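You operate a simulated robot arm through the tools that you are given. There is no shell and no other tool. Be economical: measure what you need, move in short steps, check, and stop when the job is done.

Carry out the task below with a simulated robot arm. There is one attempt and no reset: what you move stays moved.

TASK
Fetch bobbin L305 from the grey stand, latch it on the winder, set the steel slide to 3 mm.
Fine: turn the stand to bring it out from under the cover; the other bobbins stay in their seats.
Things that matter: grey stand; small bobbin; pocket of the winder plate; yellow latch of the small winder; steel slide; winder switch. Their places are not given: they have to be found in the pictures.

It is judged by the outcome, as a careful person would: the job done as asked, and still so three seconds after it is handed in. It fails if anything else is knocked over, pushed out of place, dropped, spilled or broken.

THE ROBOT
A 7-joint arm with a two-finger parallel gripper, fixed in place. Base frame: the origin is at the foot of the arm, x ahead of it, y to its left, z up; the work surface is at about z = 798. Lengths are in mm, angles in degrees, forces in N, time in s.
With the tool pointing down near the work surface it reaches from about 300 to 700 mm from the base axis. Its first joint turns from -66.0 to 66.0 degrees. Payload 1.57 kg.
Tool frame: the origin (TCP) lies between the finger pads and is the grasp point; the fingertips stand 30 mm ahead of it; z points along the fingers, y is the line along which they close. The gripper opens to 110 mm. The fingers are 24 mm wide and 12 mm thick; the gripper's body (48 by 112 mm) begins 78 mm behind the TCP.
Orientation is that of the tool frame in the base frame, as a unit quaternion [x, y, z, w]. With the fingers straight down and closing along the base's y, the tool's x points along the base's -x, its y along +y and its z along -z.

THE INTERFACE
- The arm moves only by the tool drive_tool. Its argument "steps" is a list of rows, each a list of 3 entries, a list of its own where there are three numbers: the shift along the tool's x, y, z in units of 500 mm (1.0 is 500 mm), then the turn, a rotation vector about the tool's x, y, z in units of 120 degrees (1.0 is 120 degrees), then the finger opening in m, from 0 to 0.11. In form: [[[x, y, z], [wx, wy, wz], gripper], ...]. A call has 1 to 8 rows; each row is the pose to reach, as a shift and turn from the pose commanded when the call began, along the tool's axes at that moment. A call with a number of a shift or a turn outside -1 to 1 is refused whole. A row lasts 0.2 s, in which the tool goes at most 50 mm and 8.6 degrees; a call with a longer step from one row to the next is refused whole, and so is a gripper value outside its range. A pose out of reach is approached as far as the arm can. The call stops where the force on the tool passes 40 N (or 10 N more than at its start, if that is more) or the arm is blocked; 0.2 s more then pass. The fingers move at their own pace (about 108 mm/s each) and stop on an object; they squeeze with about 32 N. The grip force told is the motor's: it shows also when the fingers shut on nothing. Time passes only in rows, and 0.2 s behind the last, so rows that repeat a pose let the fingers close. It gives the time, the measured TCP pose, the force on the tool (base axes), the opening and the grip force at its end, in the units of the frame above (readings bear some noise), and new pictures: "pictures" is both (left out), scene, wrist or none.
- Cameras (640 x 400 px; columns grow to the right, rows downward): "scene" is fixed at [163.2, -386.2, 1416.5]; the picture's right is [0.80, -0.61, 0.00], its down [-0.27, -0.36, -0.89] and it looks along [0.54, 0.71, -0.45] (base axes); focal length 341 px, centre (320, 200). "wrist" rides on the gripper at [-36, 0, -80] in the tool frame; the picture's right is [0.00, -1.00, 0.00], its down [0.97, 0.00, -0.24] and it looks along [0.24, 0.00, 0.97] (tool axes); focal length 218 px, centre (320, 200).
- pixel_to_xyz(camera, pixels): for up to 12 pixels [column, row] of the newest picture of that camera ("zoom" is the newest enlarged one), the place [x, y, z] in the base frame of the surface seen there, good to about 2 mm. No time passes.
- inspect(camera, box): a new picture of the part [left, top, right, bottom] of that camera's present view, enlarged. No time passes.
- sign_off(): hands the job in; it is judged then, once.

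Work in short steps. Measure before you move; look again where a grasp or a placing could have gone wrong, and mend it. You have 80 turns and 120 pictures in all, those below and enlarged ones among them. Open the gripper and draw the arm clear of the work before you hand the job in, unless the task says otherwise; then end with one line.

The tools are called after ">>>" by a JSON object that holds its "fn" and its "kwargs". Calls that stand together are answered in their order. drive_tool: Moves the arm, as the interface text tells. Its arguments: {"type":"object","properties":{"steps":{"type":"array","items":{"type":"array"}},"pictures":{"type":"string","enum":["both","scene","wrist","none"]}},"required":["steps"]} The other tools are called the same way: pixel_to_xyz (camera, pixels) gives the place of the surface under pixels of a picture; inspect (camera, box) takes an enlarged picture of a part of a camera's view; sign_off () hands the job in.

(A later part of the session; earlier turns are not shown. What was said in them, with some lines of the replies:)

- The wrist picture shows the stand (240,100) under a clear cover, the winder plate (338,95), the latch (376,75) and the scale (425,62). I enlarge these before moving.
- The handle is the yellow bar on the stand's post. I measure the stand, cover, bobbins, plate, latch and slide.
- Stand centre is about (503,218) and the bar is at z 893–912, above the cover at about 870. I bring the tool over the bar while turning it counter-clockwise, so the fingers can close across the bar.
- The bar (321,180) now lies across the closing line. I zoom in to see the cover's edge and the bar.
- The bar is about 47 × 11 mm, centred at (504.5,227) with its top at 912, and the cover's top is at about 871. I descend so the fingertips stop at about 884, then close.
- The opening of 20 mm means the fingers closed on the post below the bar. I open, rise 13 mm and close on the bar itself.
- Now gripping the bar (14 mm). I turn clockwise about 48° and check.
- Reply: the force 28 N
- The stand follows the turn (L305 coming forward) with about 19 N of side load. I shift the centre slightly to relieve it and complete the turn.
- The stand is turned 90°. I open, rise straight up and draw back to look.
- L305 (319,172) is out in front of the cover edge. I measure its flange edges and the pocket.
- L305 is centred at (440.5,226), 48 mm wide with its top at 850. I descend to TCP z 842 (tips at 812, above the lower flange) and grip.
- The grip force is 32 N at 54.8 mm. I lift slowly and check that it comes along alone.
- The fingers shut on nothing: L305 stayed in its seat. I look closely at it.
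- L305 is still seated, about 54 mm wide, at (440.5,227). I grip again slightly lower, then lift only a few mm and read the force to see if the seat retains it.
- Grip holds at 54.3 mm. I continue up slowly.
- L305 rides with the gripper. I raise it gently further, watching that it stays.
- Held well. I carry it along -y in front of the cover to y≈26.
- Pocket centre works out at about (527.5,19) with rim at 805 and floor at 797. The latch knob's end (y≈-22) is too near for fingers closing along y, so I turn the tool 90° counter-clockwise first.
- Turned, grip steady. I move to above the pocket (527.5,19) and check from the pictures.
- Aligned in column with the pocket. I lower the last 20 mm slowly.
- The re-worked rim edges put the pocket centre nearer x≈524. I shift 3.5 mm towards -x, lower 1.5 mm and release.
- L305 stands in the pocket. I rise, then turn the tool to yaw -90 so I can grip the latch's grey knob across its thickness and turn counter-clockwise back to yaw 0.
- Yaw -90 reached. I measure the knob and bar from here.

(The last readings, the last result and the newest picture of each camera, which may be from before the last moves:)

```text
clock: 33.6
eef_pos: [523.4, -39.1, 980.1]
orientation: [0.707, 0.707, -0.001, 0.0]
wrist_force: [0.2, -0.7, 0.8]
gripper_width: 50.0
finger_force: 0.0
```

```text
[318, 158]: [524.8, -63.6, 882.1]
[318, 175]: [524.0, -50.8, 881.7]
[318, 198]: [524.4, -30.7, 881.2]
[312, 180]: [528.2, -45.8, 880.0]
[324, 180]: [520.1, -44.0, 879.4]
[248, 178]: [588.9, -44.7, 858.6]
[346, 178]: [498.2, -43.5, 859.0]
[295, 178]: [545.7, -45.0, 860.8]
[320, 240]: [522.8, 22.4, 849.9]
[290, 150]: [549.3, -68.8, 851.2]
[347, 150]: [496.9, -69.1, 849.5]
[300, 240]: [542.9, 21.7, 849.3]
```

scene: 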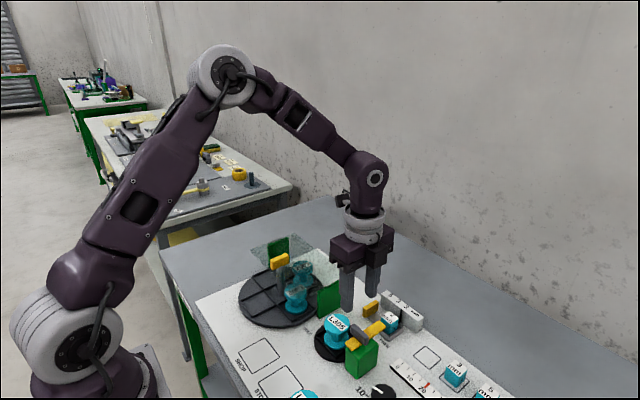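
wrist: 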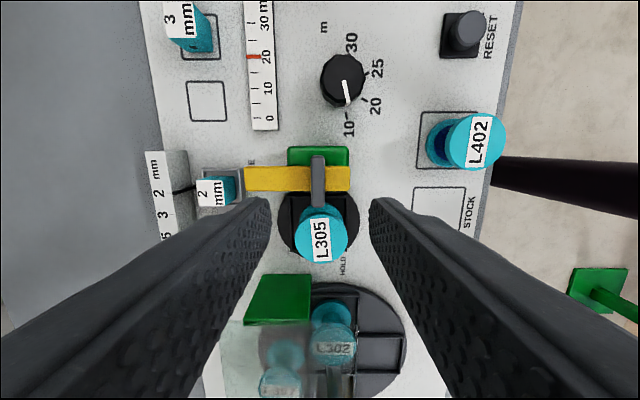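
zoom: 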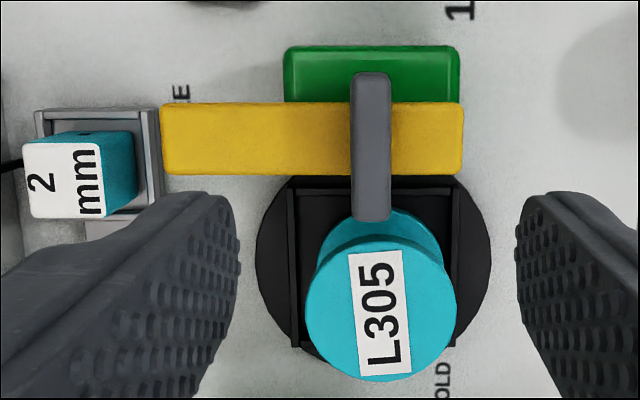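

The knob is centred at (524.3,-45.5), about 38 × 12 mm, z 860–882. I descend to tips at about 864 and close on it.

>>> {"fn": "drive_tool", "kwargs": {"steps": [[[-0.0124, 0.002, 0.07], [0, 0, 0], 0.05], [[-0.0124, 0.002, 0.13], [0, 0, 0], 0.05], [[-0.0124, 0.002, 0.172], [0, 0, 0], 0.05], [[-0.0124, 0.002, 0.172], [0, 0, 0], 0.0], [[-0.0124, 0.002, 0.172], [0, 0, 0], 0.0], [[-0.0124, 0.002, 0.172], [0, 0, 0], 0.0]]}}

```text
clock: 35.0
eef_pos: [526.1, -46.2, 894.8]
orientation: [0.707, 0.707, 0.001, 0.001]
wrist_force: [16.7, -0.7, -11.8]
gripper_width: 11.9
finger_force: 29.4
```

scene: 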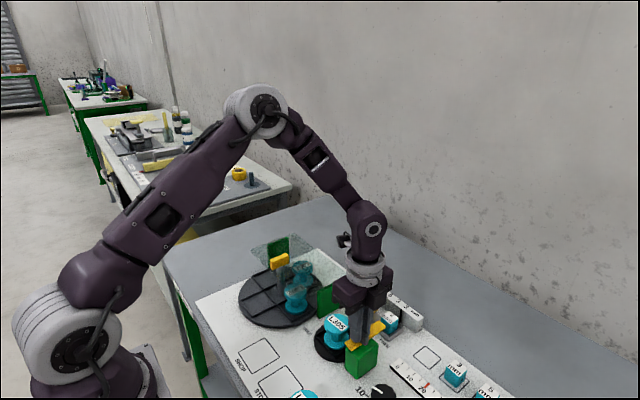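
wrist: 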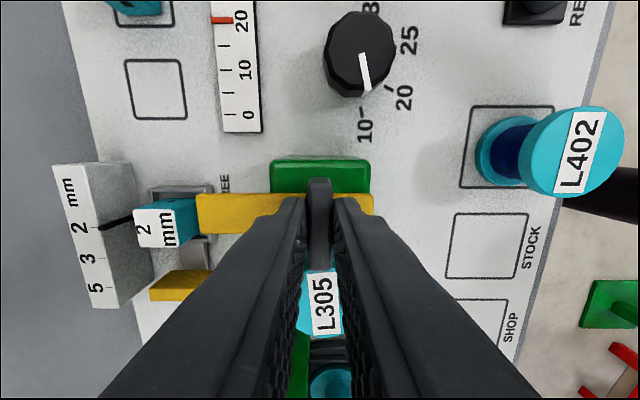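

Gripped (11.9 mm) with 17 N pulling +x, so I relax the centre by 1.5 mm and turn counter-clockwise.

>>> {"fn": "drive_tool", "kwargs": {"steps": [[[0, 0.003, 0], [0, 0, 0], 0.0], [[0, 0.003, 0], [0, 0, -0.05], 0.0], [[0, 0.003, 0], [0, 0, -0.1], 0.0], [[0, 0.003, 0], [0, 0, -0.15], 0.0], [[0, 0.003, 0], [0, 0, -0.2], 0.0], [[0, 0.003, 0], [0, 0, -0.25], 0.0], [[0, 0.003, 0], [0, 0, -0.3], 0.0], [[0, 0.003, 0], [0, 0, -0.35], 0.0]]}}

```text
clock: 36.8
eef_pos: [525.3, -44.9, 894.7]
orientation: [0.406, 0.914, 0.0, 0.001]
wrist_force: [12.1, -9.6, -6.4]
gripper_width: 11.7
finger_force: 29.2
```

scene: 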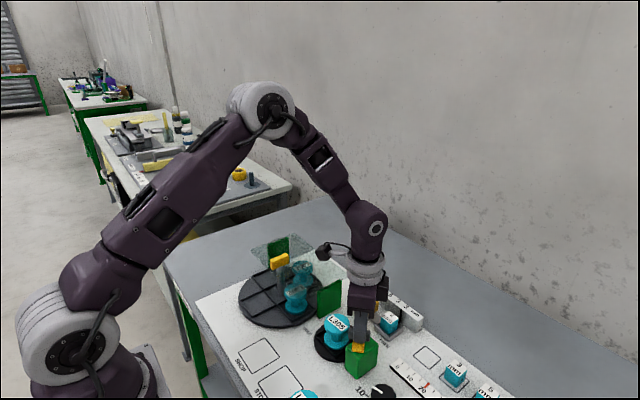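
wrist: 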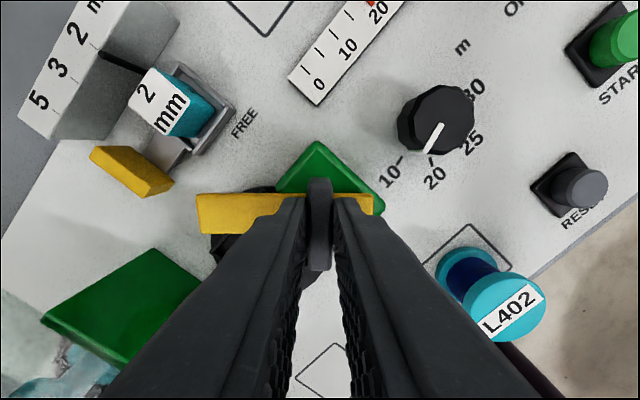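

The latch follows. I complete the remaining 48°.

>>> {"fn": "drive_tool", "kwargs": {"steps": [[[0, 0, 0], [0, 0, -0.05], 0.0], [[0, 0, 0], [0, 0, -0.1], 0.0], [[0, 0, 0], [0, 0, -0.15], 0.0], [[0, 0, 0], [0, 0, -0.2], 0.0], [[0, 0, 0], [0, 0, -0.25], 0.0], [[0, 0, 0], [0, 0, -0.3], 0.0], [[0, 0, 0], [0, 0, -0.35], 0.0], [[0, 0, 0], [0, 0, -0.4], 0.0]]}}

>>> {"fn": "inspect", "kwargs": {"camera": "scene", "box": [290, 280, 410, 390]}}

```text
clock: 38.6
eef_pos: [526.0, -45.7, 895.1]
orientation: [-0.001, 1.0, -0.001, 0.001]
wrist_force: [20.3, -7.9, 5.7]
gripper_width: 12.1
finger_force: 29.3
```

scene: 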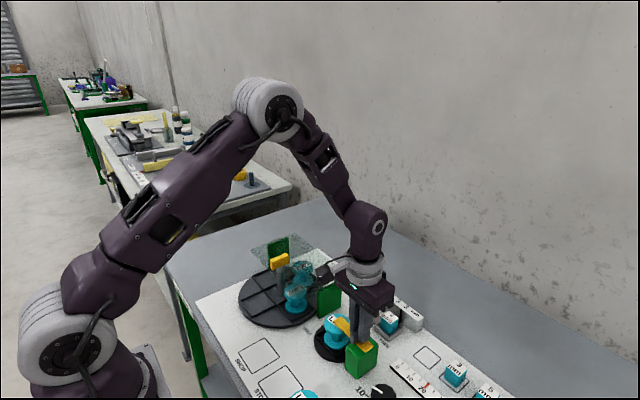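
wrist: 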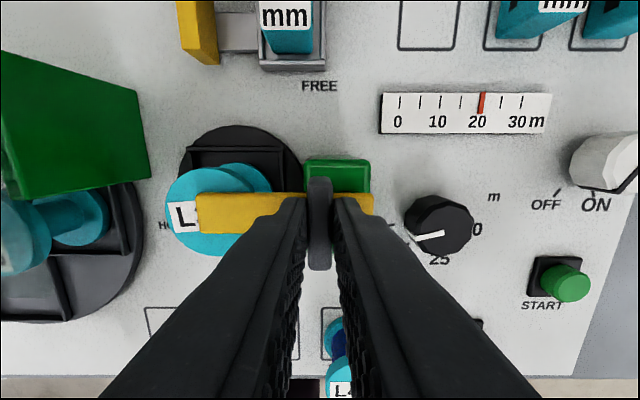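

```text
3.64 times, centred on (350, 335) of scene
```

zoom: 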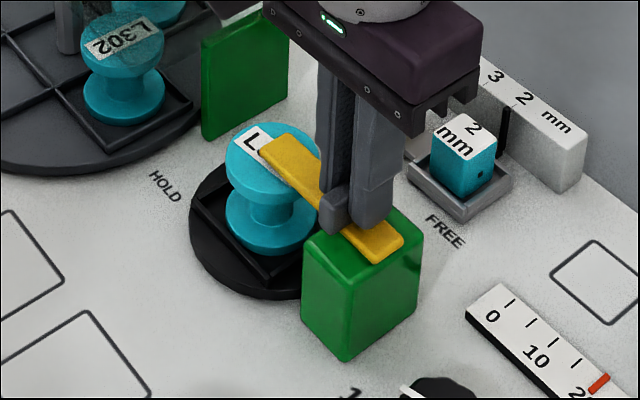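

The latch bar now lies over L305 at HOLD. I release and rise straight up to view the slide.

>>> {"fn": "drive_tool", "kwargs": {"steps": [[[0, 0, 0], [0, 0, 0], 0.04], [[0, 0, 0], [0, 0, 0], 0.04], [[0, 0, -0.06], [0, 0, 0], 0.04], [[0, 0, -0.14], [0, 0, 0], 0.04], [[-0.05, 0.06, -0.2], [0, 0, 0], 0.04], [[-0.1, 0.1, -0.24], [0, 0, 0], 0.04]]}}

>>> {"fn": "inspect", "kwargs": {"camera": "wrist", "box": [230, 30, 430, 200]}}

>>> {"fn": "inspect", "kwargs": {"camera": "scene", "box": [350, 280, 440, 350]}}

```text
clock: 40.0
eef_pos: [574.2, 5.3, 1014.4]
orientation: [0.0, 1.0, 0.001, -0.001]
wrist_force: [0.2, 0.4, 0.1]
gripper_width: 40.0
finger_force: 0.1
```

scene: 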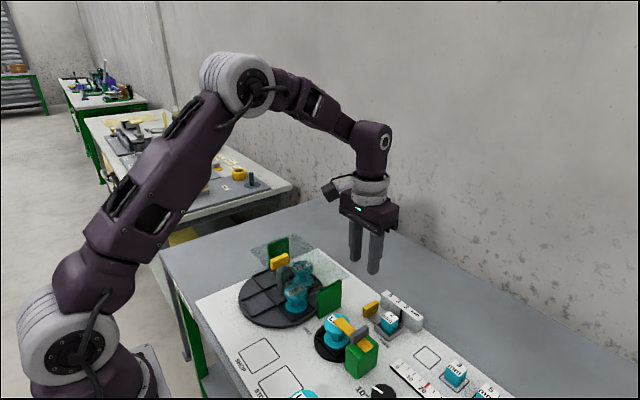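
wrist: 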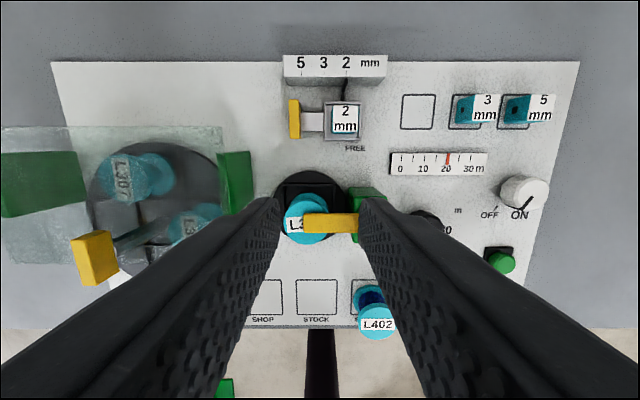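

```text
2.35 times, centred on (330, 115) of wrist
```

zoom: 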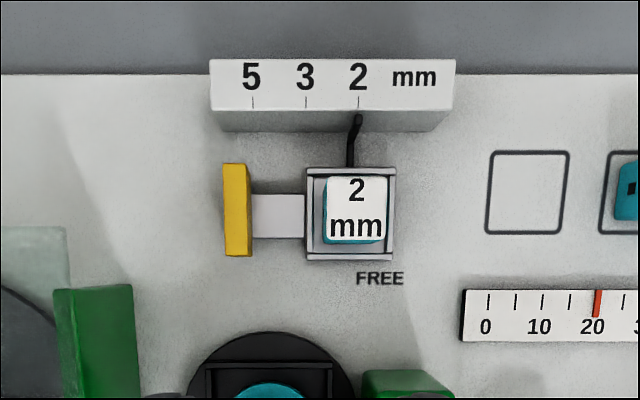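

```text
5.71 times, centred on (395, 315) of scene
```

zoom: 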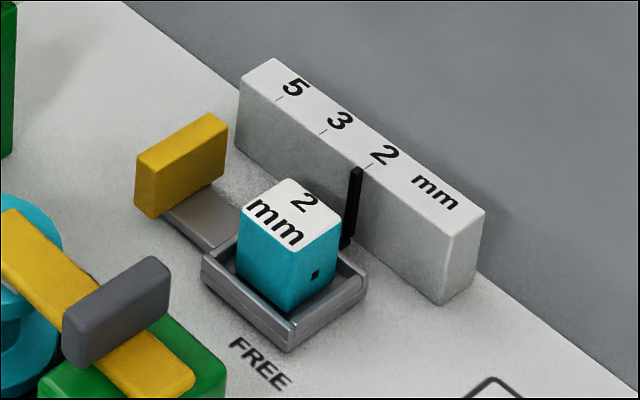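

The slide's black pointer stands at tick 2, and the yellow plate is its handle. I measure the ticks, pointer and handle.

>>> {"fn": "pixel_to_xyz", "kwargs": {"camera": "zoom", "pixels": [[280, 99], [325, 133], [370, 165], [357, 170], [345, 243], [200, 130], [150, 180], [160, 155], [215, 120]]}}

>>> {"fn": "pixel_to_xyz", "kwargs": {"camera": "wrist", "pixels": [[301, 73], [324, 73], [346, 73], [346, 79], [343, 97], [294, 103], [294, 118], [294, 133], [290, 120], [298, 120], [310, 122], [341, 139]]}}

```text
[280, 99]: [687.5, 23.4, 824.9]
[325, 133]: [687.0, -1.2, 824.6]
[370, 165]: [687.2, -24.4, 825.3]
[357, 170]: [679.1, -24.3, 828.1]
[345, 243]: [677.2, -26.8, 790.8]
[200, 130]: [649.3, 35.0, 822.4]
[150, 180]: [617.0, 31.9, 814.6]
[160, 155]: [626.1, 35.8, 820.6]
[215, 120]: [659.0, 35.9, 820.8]
```

```text
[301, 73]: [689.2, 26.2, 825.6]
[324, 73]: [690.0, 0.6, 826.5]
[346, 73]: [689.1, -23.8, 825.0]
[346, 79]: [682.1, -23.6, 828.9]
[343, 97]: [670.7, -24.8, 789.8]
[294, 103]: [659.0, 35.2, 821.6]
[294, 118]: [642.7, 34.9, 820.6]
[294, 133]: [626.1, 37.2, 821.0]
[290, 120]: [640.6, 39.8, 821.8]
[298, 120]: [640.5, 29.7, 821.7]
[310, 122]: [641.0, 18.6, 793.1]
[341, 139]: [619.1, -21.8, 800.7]
```

Ticks: 2 at y≈-24, 3 at y≈0, so the slide has to move +24.5 mm. I go to the handle plate (641,35, top 821) with the fingers closing along y.

>>> {"fn": "drive_tool", "kwargs": {"steps": [[[-0.06, 0.03, 0.04], [0, 0, 0], 0.03], [[-0.12, 0.055, 0.09], [0, 0, 0], 0.03], [[-0.134, 0.06, 0.16], [0, 0, 0], 0.03], [[-0.134, 0.06, 0.24], [0, 0, 0], 0.03], [[-0.134, 0.06, 0.3], [0, 0, 0], 0.03]]}}

```text
clock: 41.2
eef_pos: [642.7, 35.0, 864.7]
orientation: [0.001, 1.0, 0.0, 0.0]
wrist_force: [0.0, -0.9, 0.3]
gripper_width: 30.0
finger_force: 0.0
```

scene: 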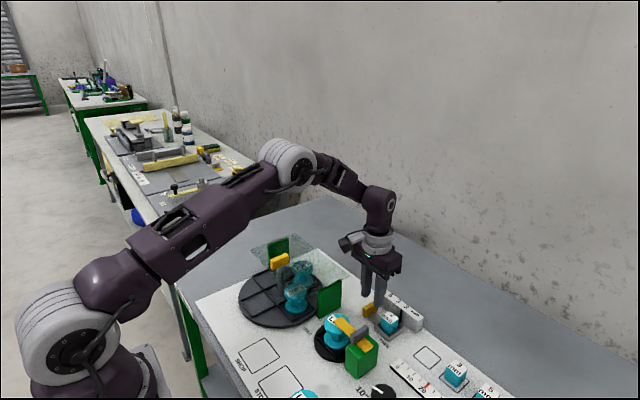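
wrist: 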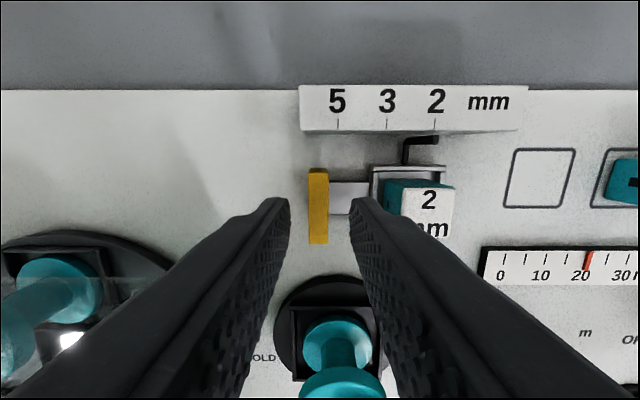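

The plate (318,205) sits between the fingers. I descend to TCP z 831 and close.

>>> {"fn": "drive_tool", "kwargs": {"steps": [[[0, 0, 0.04], [0, 0, 0], 0.03], [[0, 0, 0.067], [0, 0, 0], 0.03], [[0, 0, 0.067], [0, 0, 0], 0.0], [[0, 0, 0.067], [0, 0, 0], 0.0]]}}

```text
clock: 42.2
eef_pos: [641.4, 35.2, 830.3]
orientation: [0.0, 1.0, 0.0, 0.001]
wrist_force: [-0.6, -0.3, 3.1]
gripper_width: 11.7
finger_force: 28.4
```

scene: 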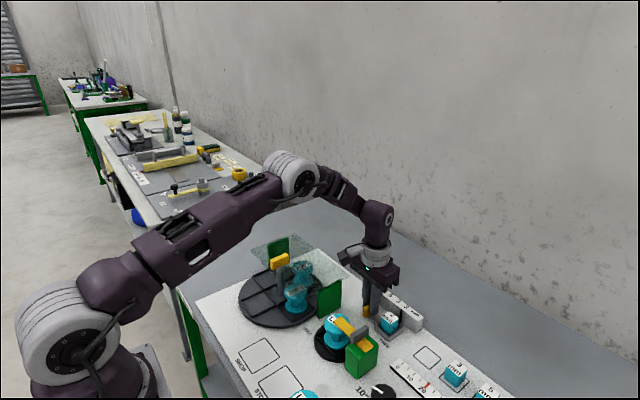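
wrist: 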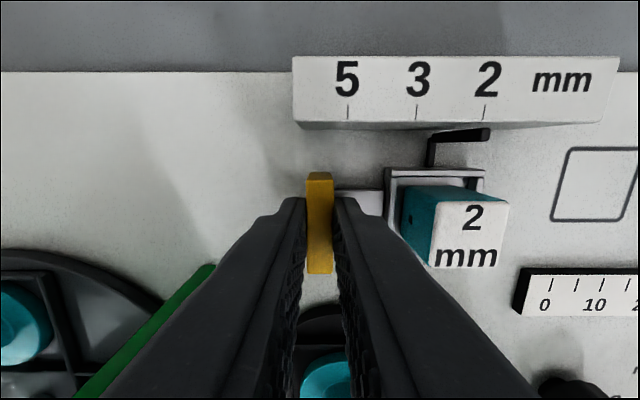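

Gripped (11.7 mm). I pull the slide 24.5 mm toward +y, gently.

>>> {"fn": "drive_tool", "kwargs": {"steps": [[[0, 0.006, 0], [0, 0, 0], 0.0], [[0, 0.014, 0], [0, 0, 0], 0.0], [[0, 0.022, 0], [0, 0, 0], 0.0], [[0, 0.03, 0], [0, 0, 0], 0.0], [[0, 0.038, 0], [0, 0, 0], 0.0], [[0, 0.045, 0], [0, 0, 0], 0.0], [[0, 0.049, 0], [0, 0, 0], 0.0], [[0, 0.049, 0], [0, 0, 0], 0.0]]}}

>>> {"fn": "inspect", "kwargs": {"camera": "wrist", "box": [280, 40, 480, 200]}}

```text
clock: 44.0
eef_pos: [640.7, 59.8, 830.5]
orientation: [-0.001, 1.0, 0.0, -0.002]
wrist_force: [-15.9, 1.8, -4.2]
gripper_width: 11.9
finger_force: 29.2
```

scene: 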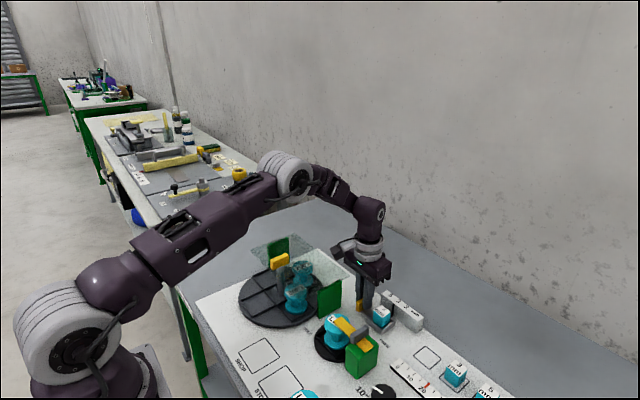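
wrist: 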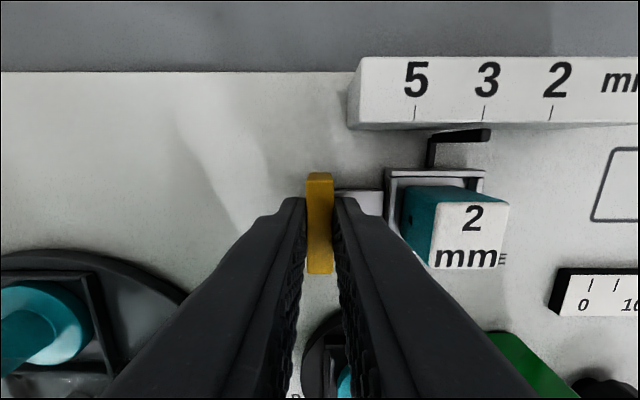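

```text
2.50 times, centred on (380, 120) of wrist
```

zoom: 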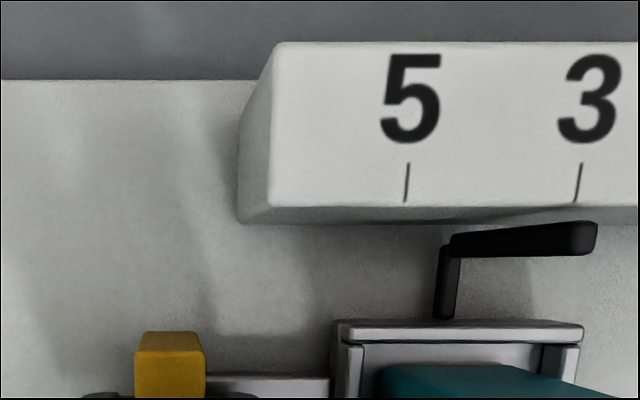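

The pointer has moved to tick 3. I release, rise and check from above the alignment.

>>> {"fn": "drive_tool", "kwargs": {"steps": [[[0, 0, 0], [0, 0, 0], 0.03], [[0, 0, 0], [0, 0, 0], 0.03], [[0, 0, -0.06], [0, 0, 0], 0.03], [[0, 0, -0.13], [0, 0, 0], 0.03], [[0.02, -0.06, -0.2], [0, 0, 0], 0.03], [[0.06, -0.12, -0.24], [0, 0, 0], 0.03]]}}

>>> {"fn": "inspect", "kwargs": {"camera": "wrist", "box": [270, 50, 370, 150]}}

>>> {"fn": "inspect", "kwargs": {"camera": "scene", "box": [350, 280, 440, 350]}}

```text
clock: 45.4
eef_pos: [611.3, -1.5, 950.0]
orientation: [0.001, 1.0, 0.0, 0.0]
wrist_force: [0.0, 0.2, -0.3]
gripper_width: 30.0
finger_force: 0.2
```

scene: 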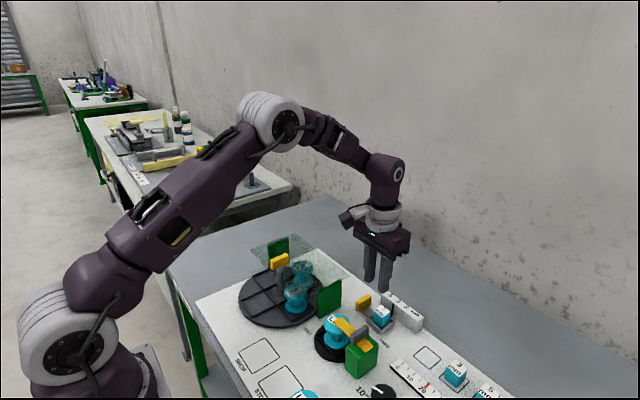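
wrist: 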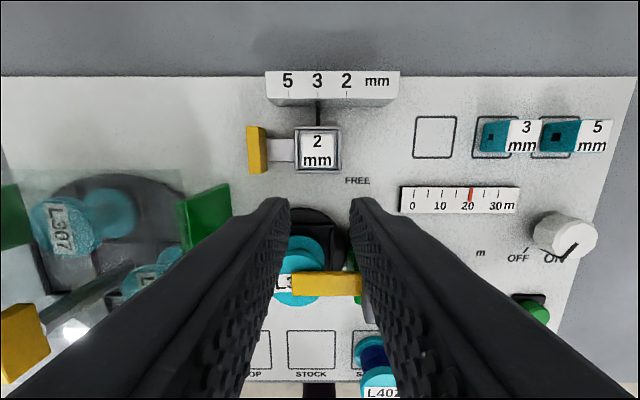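

```text
4.00 times, centred on (320, 100) of wrist
```

zoom: 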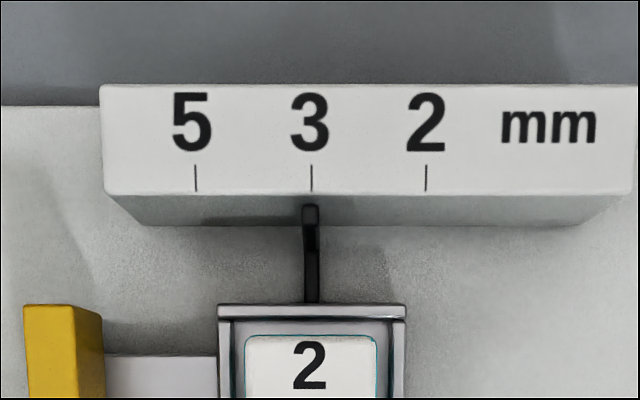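

```text
5.71 times, centred on (395, 315) of scene
```

zoom: 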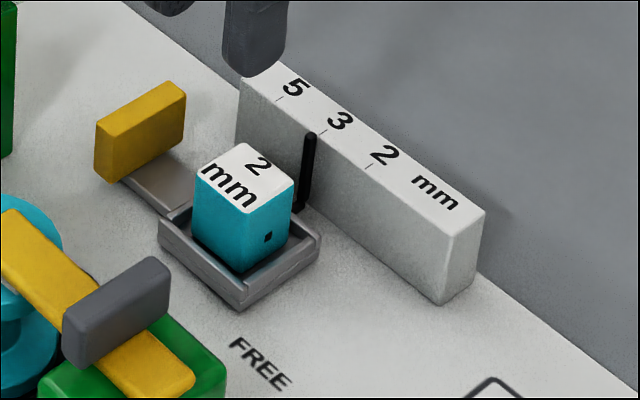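

The pointer lines up with tick 3 within half a millimetre. I draw the arm clear and look over everything once more.

>>> {"fn": "drive_tool", "kwargs": {"steps": [[[0.03, 0, -0.08], [0, 0, 0], 0.06], [[0.09, 0.0, -0.15], [0, 0, 0], 0.08], [[0.17, 0.03, -0.2], [0, 0, 0], 0.11], [[0.25, 0.06, -0.25], [0, 0, 0], 0.11], [[0.33, 0.09, -0.3], [0, 0, 0], 0.11], [[0.4, 0.1, -0.36], [0, 0, 0], 0.11], [[0.44, 0.1, -0.42], [0, 0, 0], 0.11], [[0.44, 0.1, -0.46], [0, 0, 0], 0.11]]}}

>>> {"fn": "inspect", "kwargs": {"camera": "wrist", "box": [130, 0, 450, 200]}}

>>> {"fn": "inspect", "kwargs": {"camera": "scene", "box": [230, 230, 420, 390]}}

```text
clock: 47.2
eef_pos: [393.0, 52.4, 1180.3]
orientation: [0.0, 1.0, 0.001, 0.0]
wrist_force: [-0.6, 0.7, -0.6]
gripper_width: 110.2
finger_force: 0.1
```

scene: 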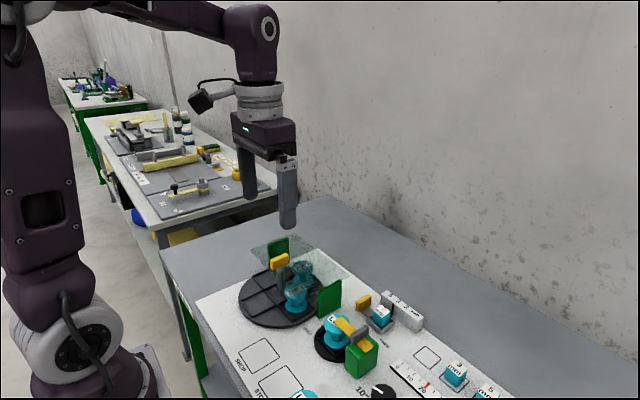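
wrist: 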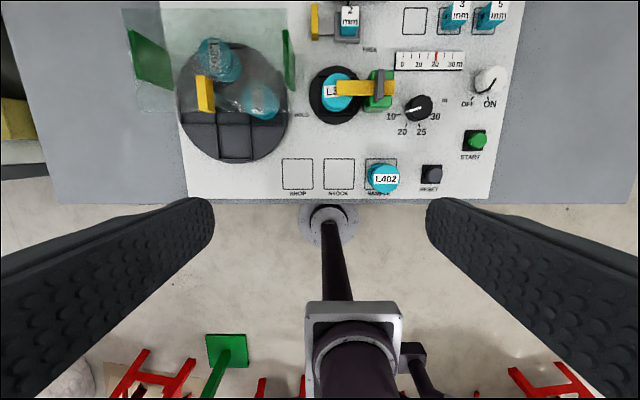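

```text
2.00 times, centred on (290, 100) of wrist
```

zoom: 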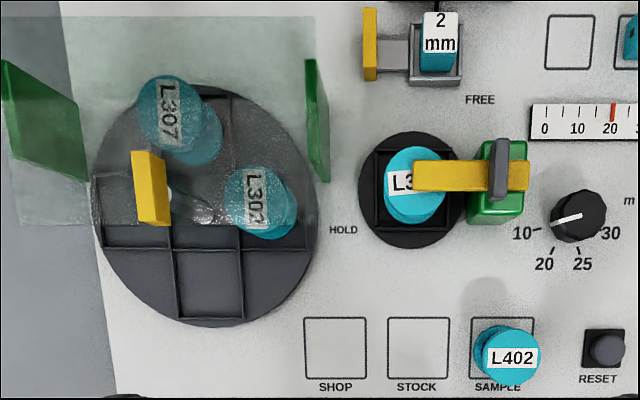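

```text
2.50 times, centred on (325, 310) of scene
```

zoom: 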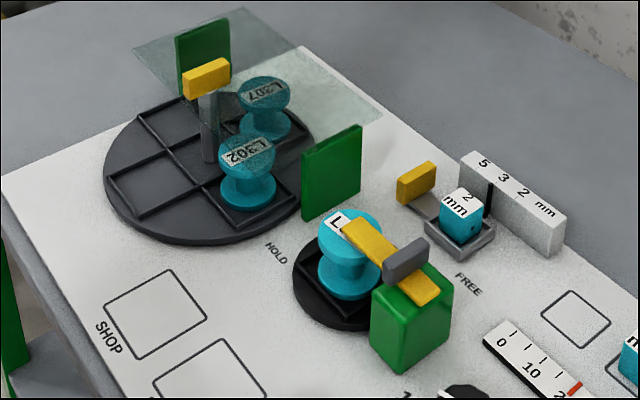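

L307 and L302 are still in their seats. L305 is in the pocket under the latch at HOLD, the slide's pointer is at 3 and the switch hasn't been touched. I hand the job in.

>>> {"fn": "sign_off", "kwargs": {}}

```text
The job is handed in.
```

Bobbin L305 is in the winder pocket with the yellow latch over it at HOLD, and the steel slide's pointer is at the 3 mm mark. The slide still carries the teal 2 mm block it held at the start; I left it in place.
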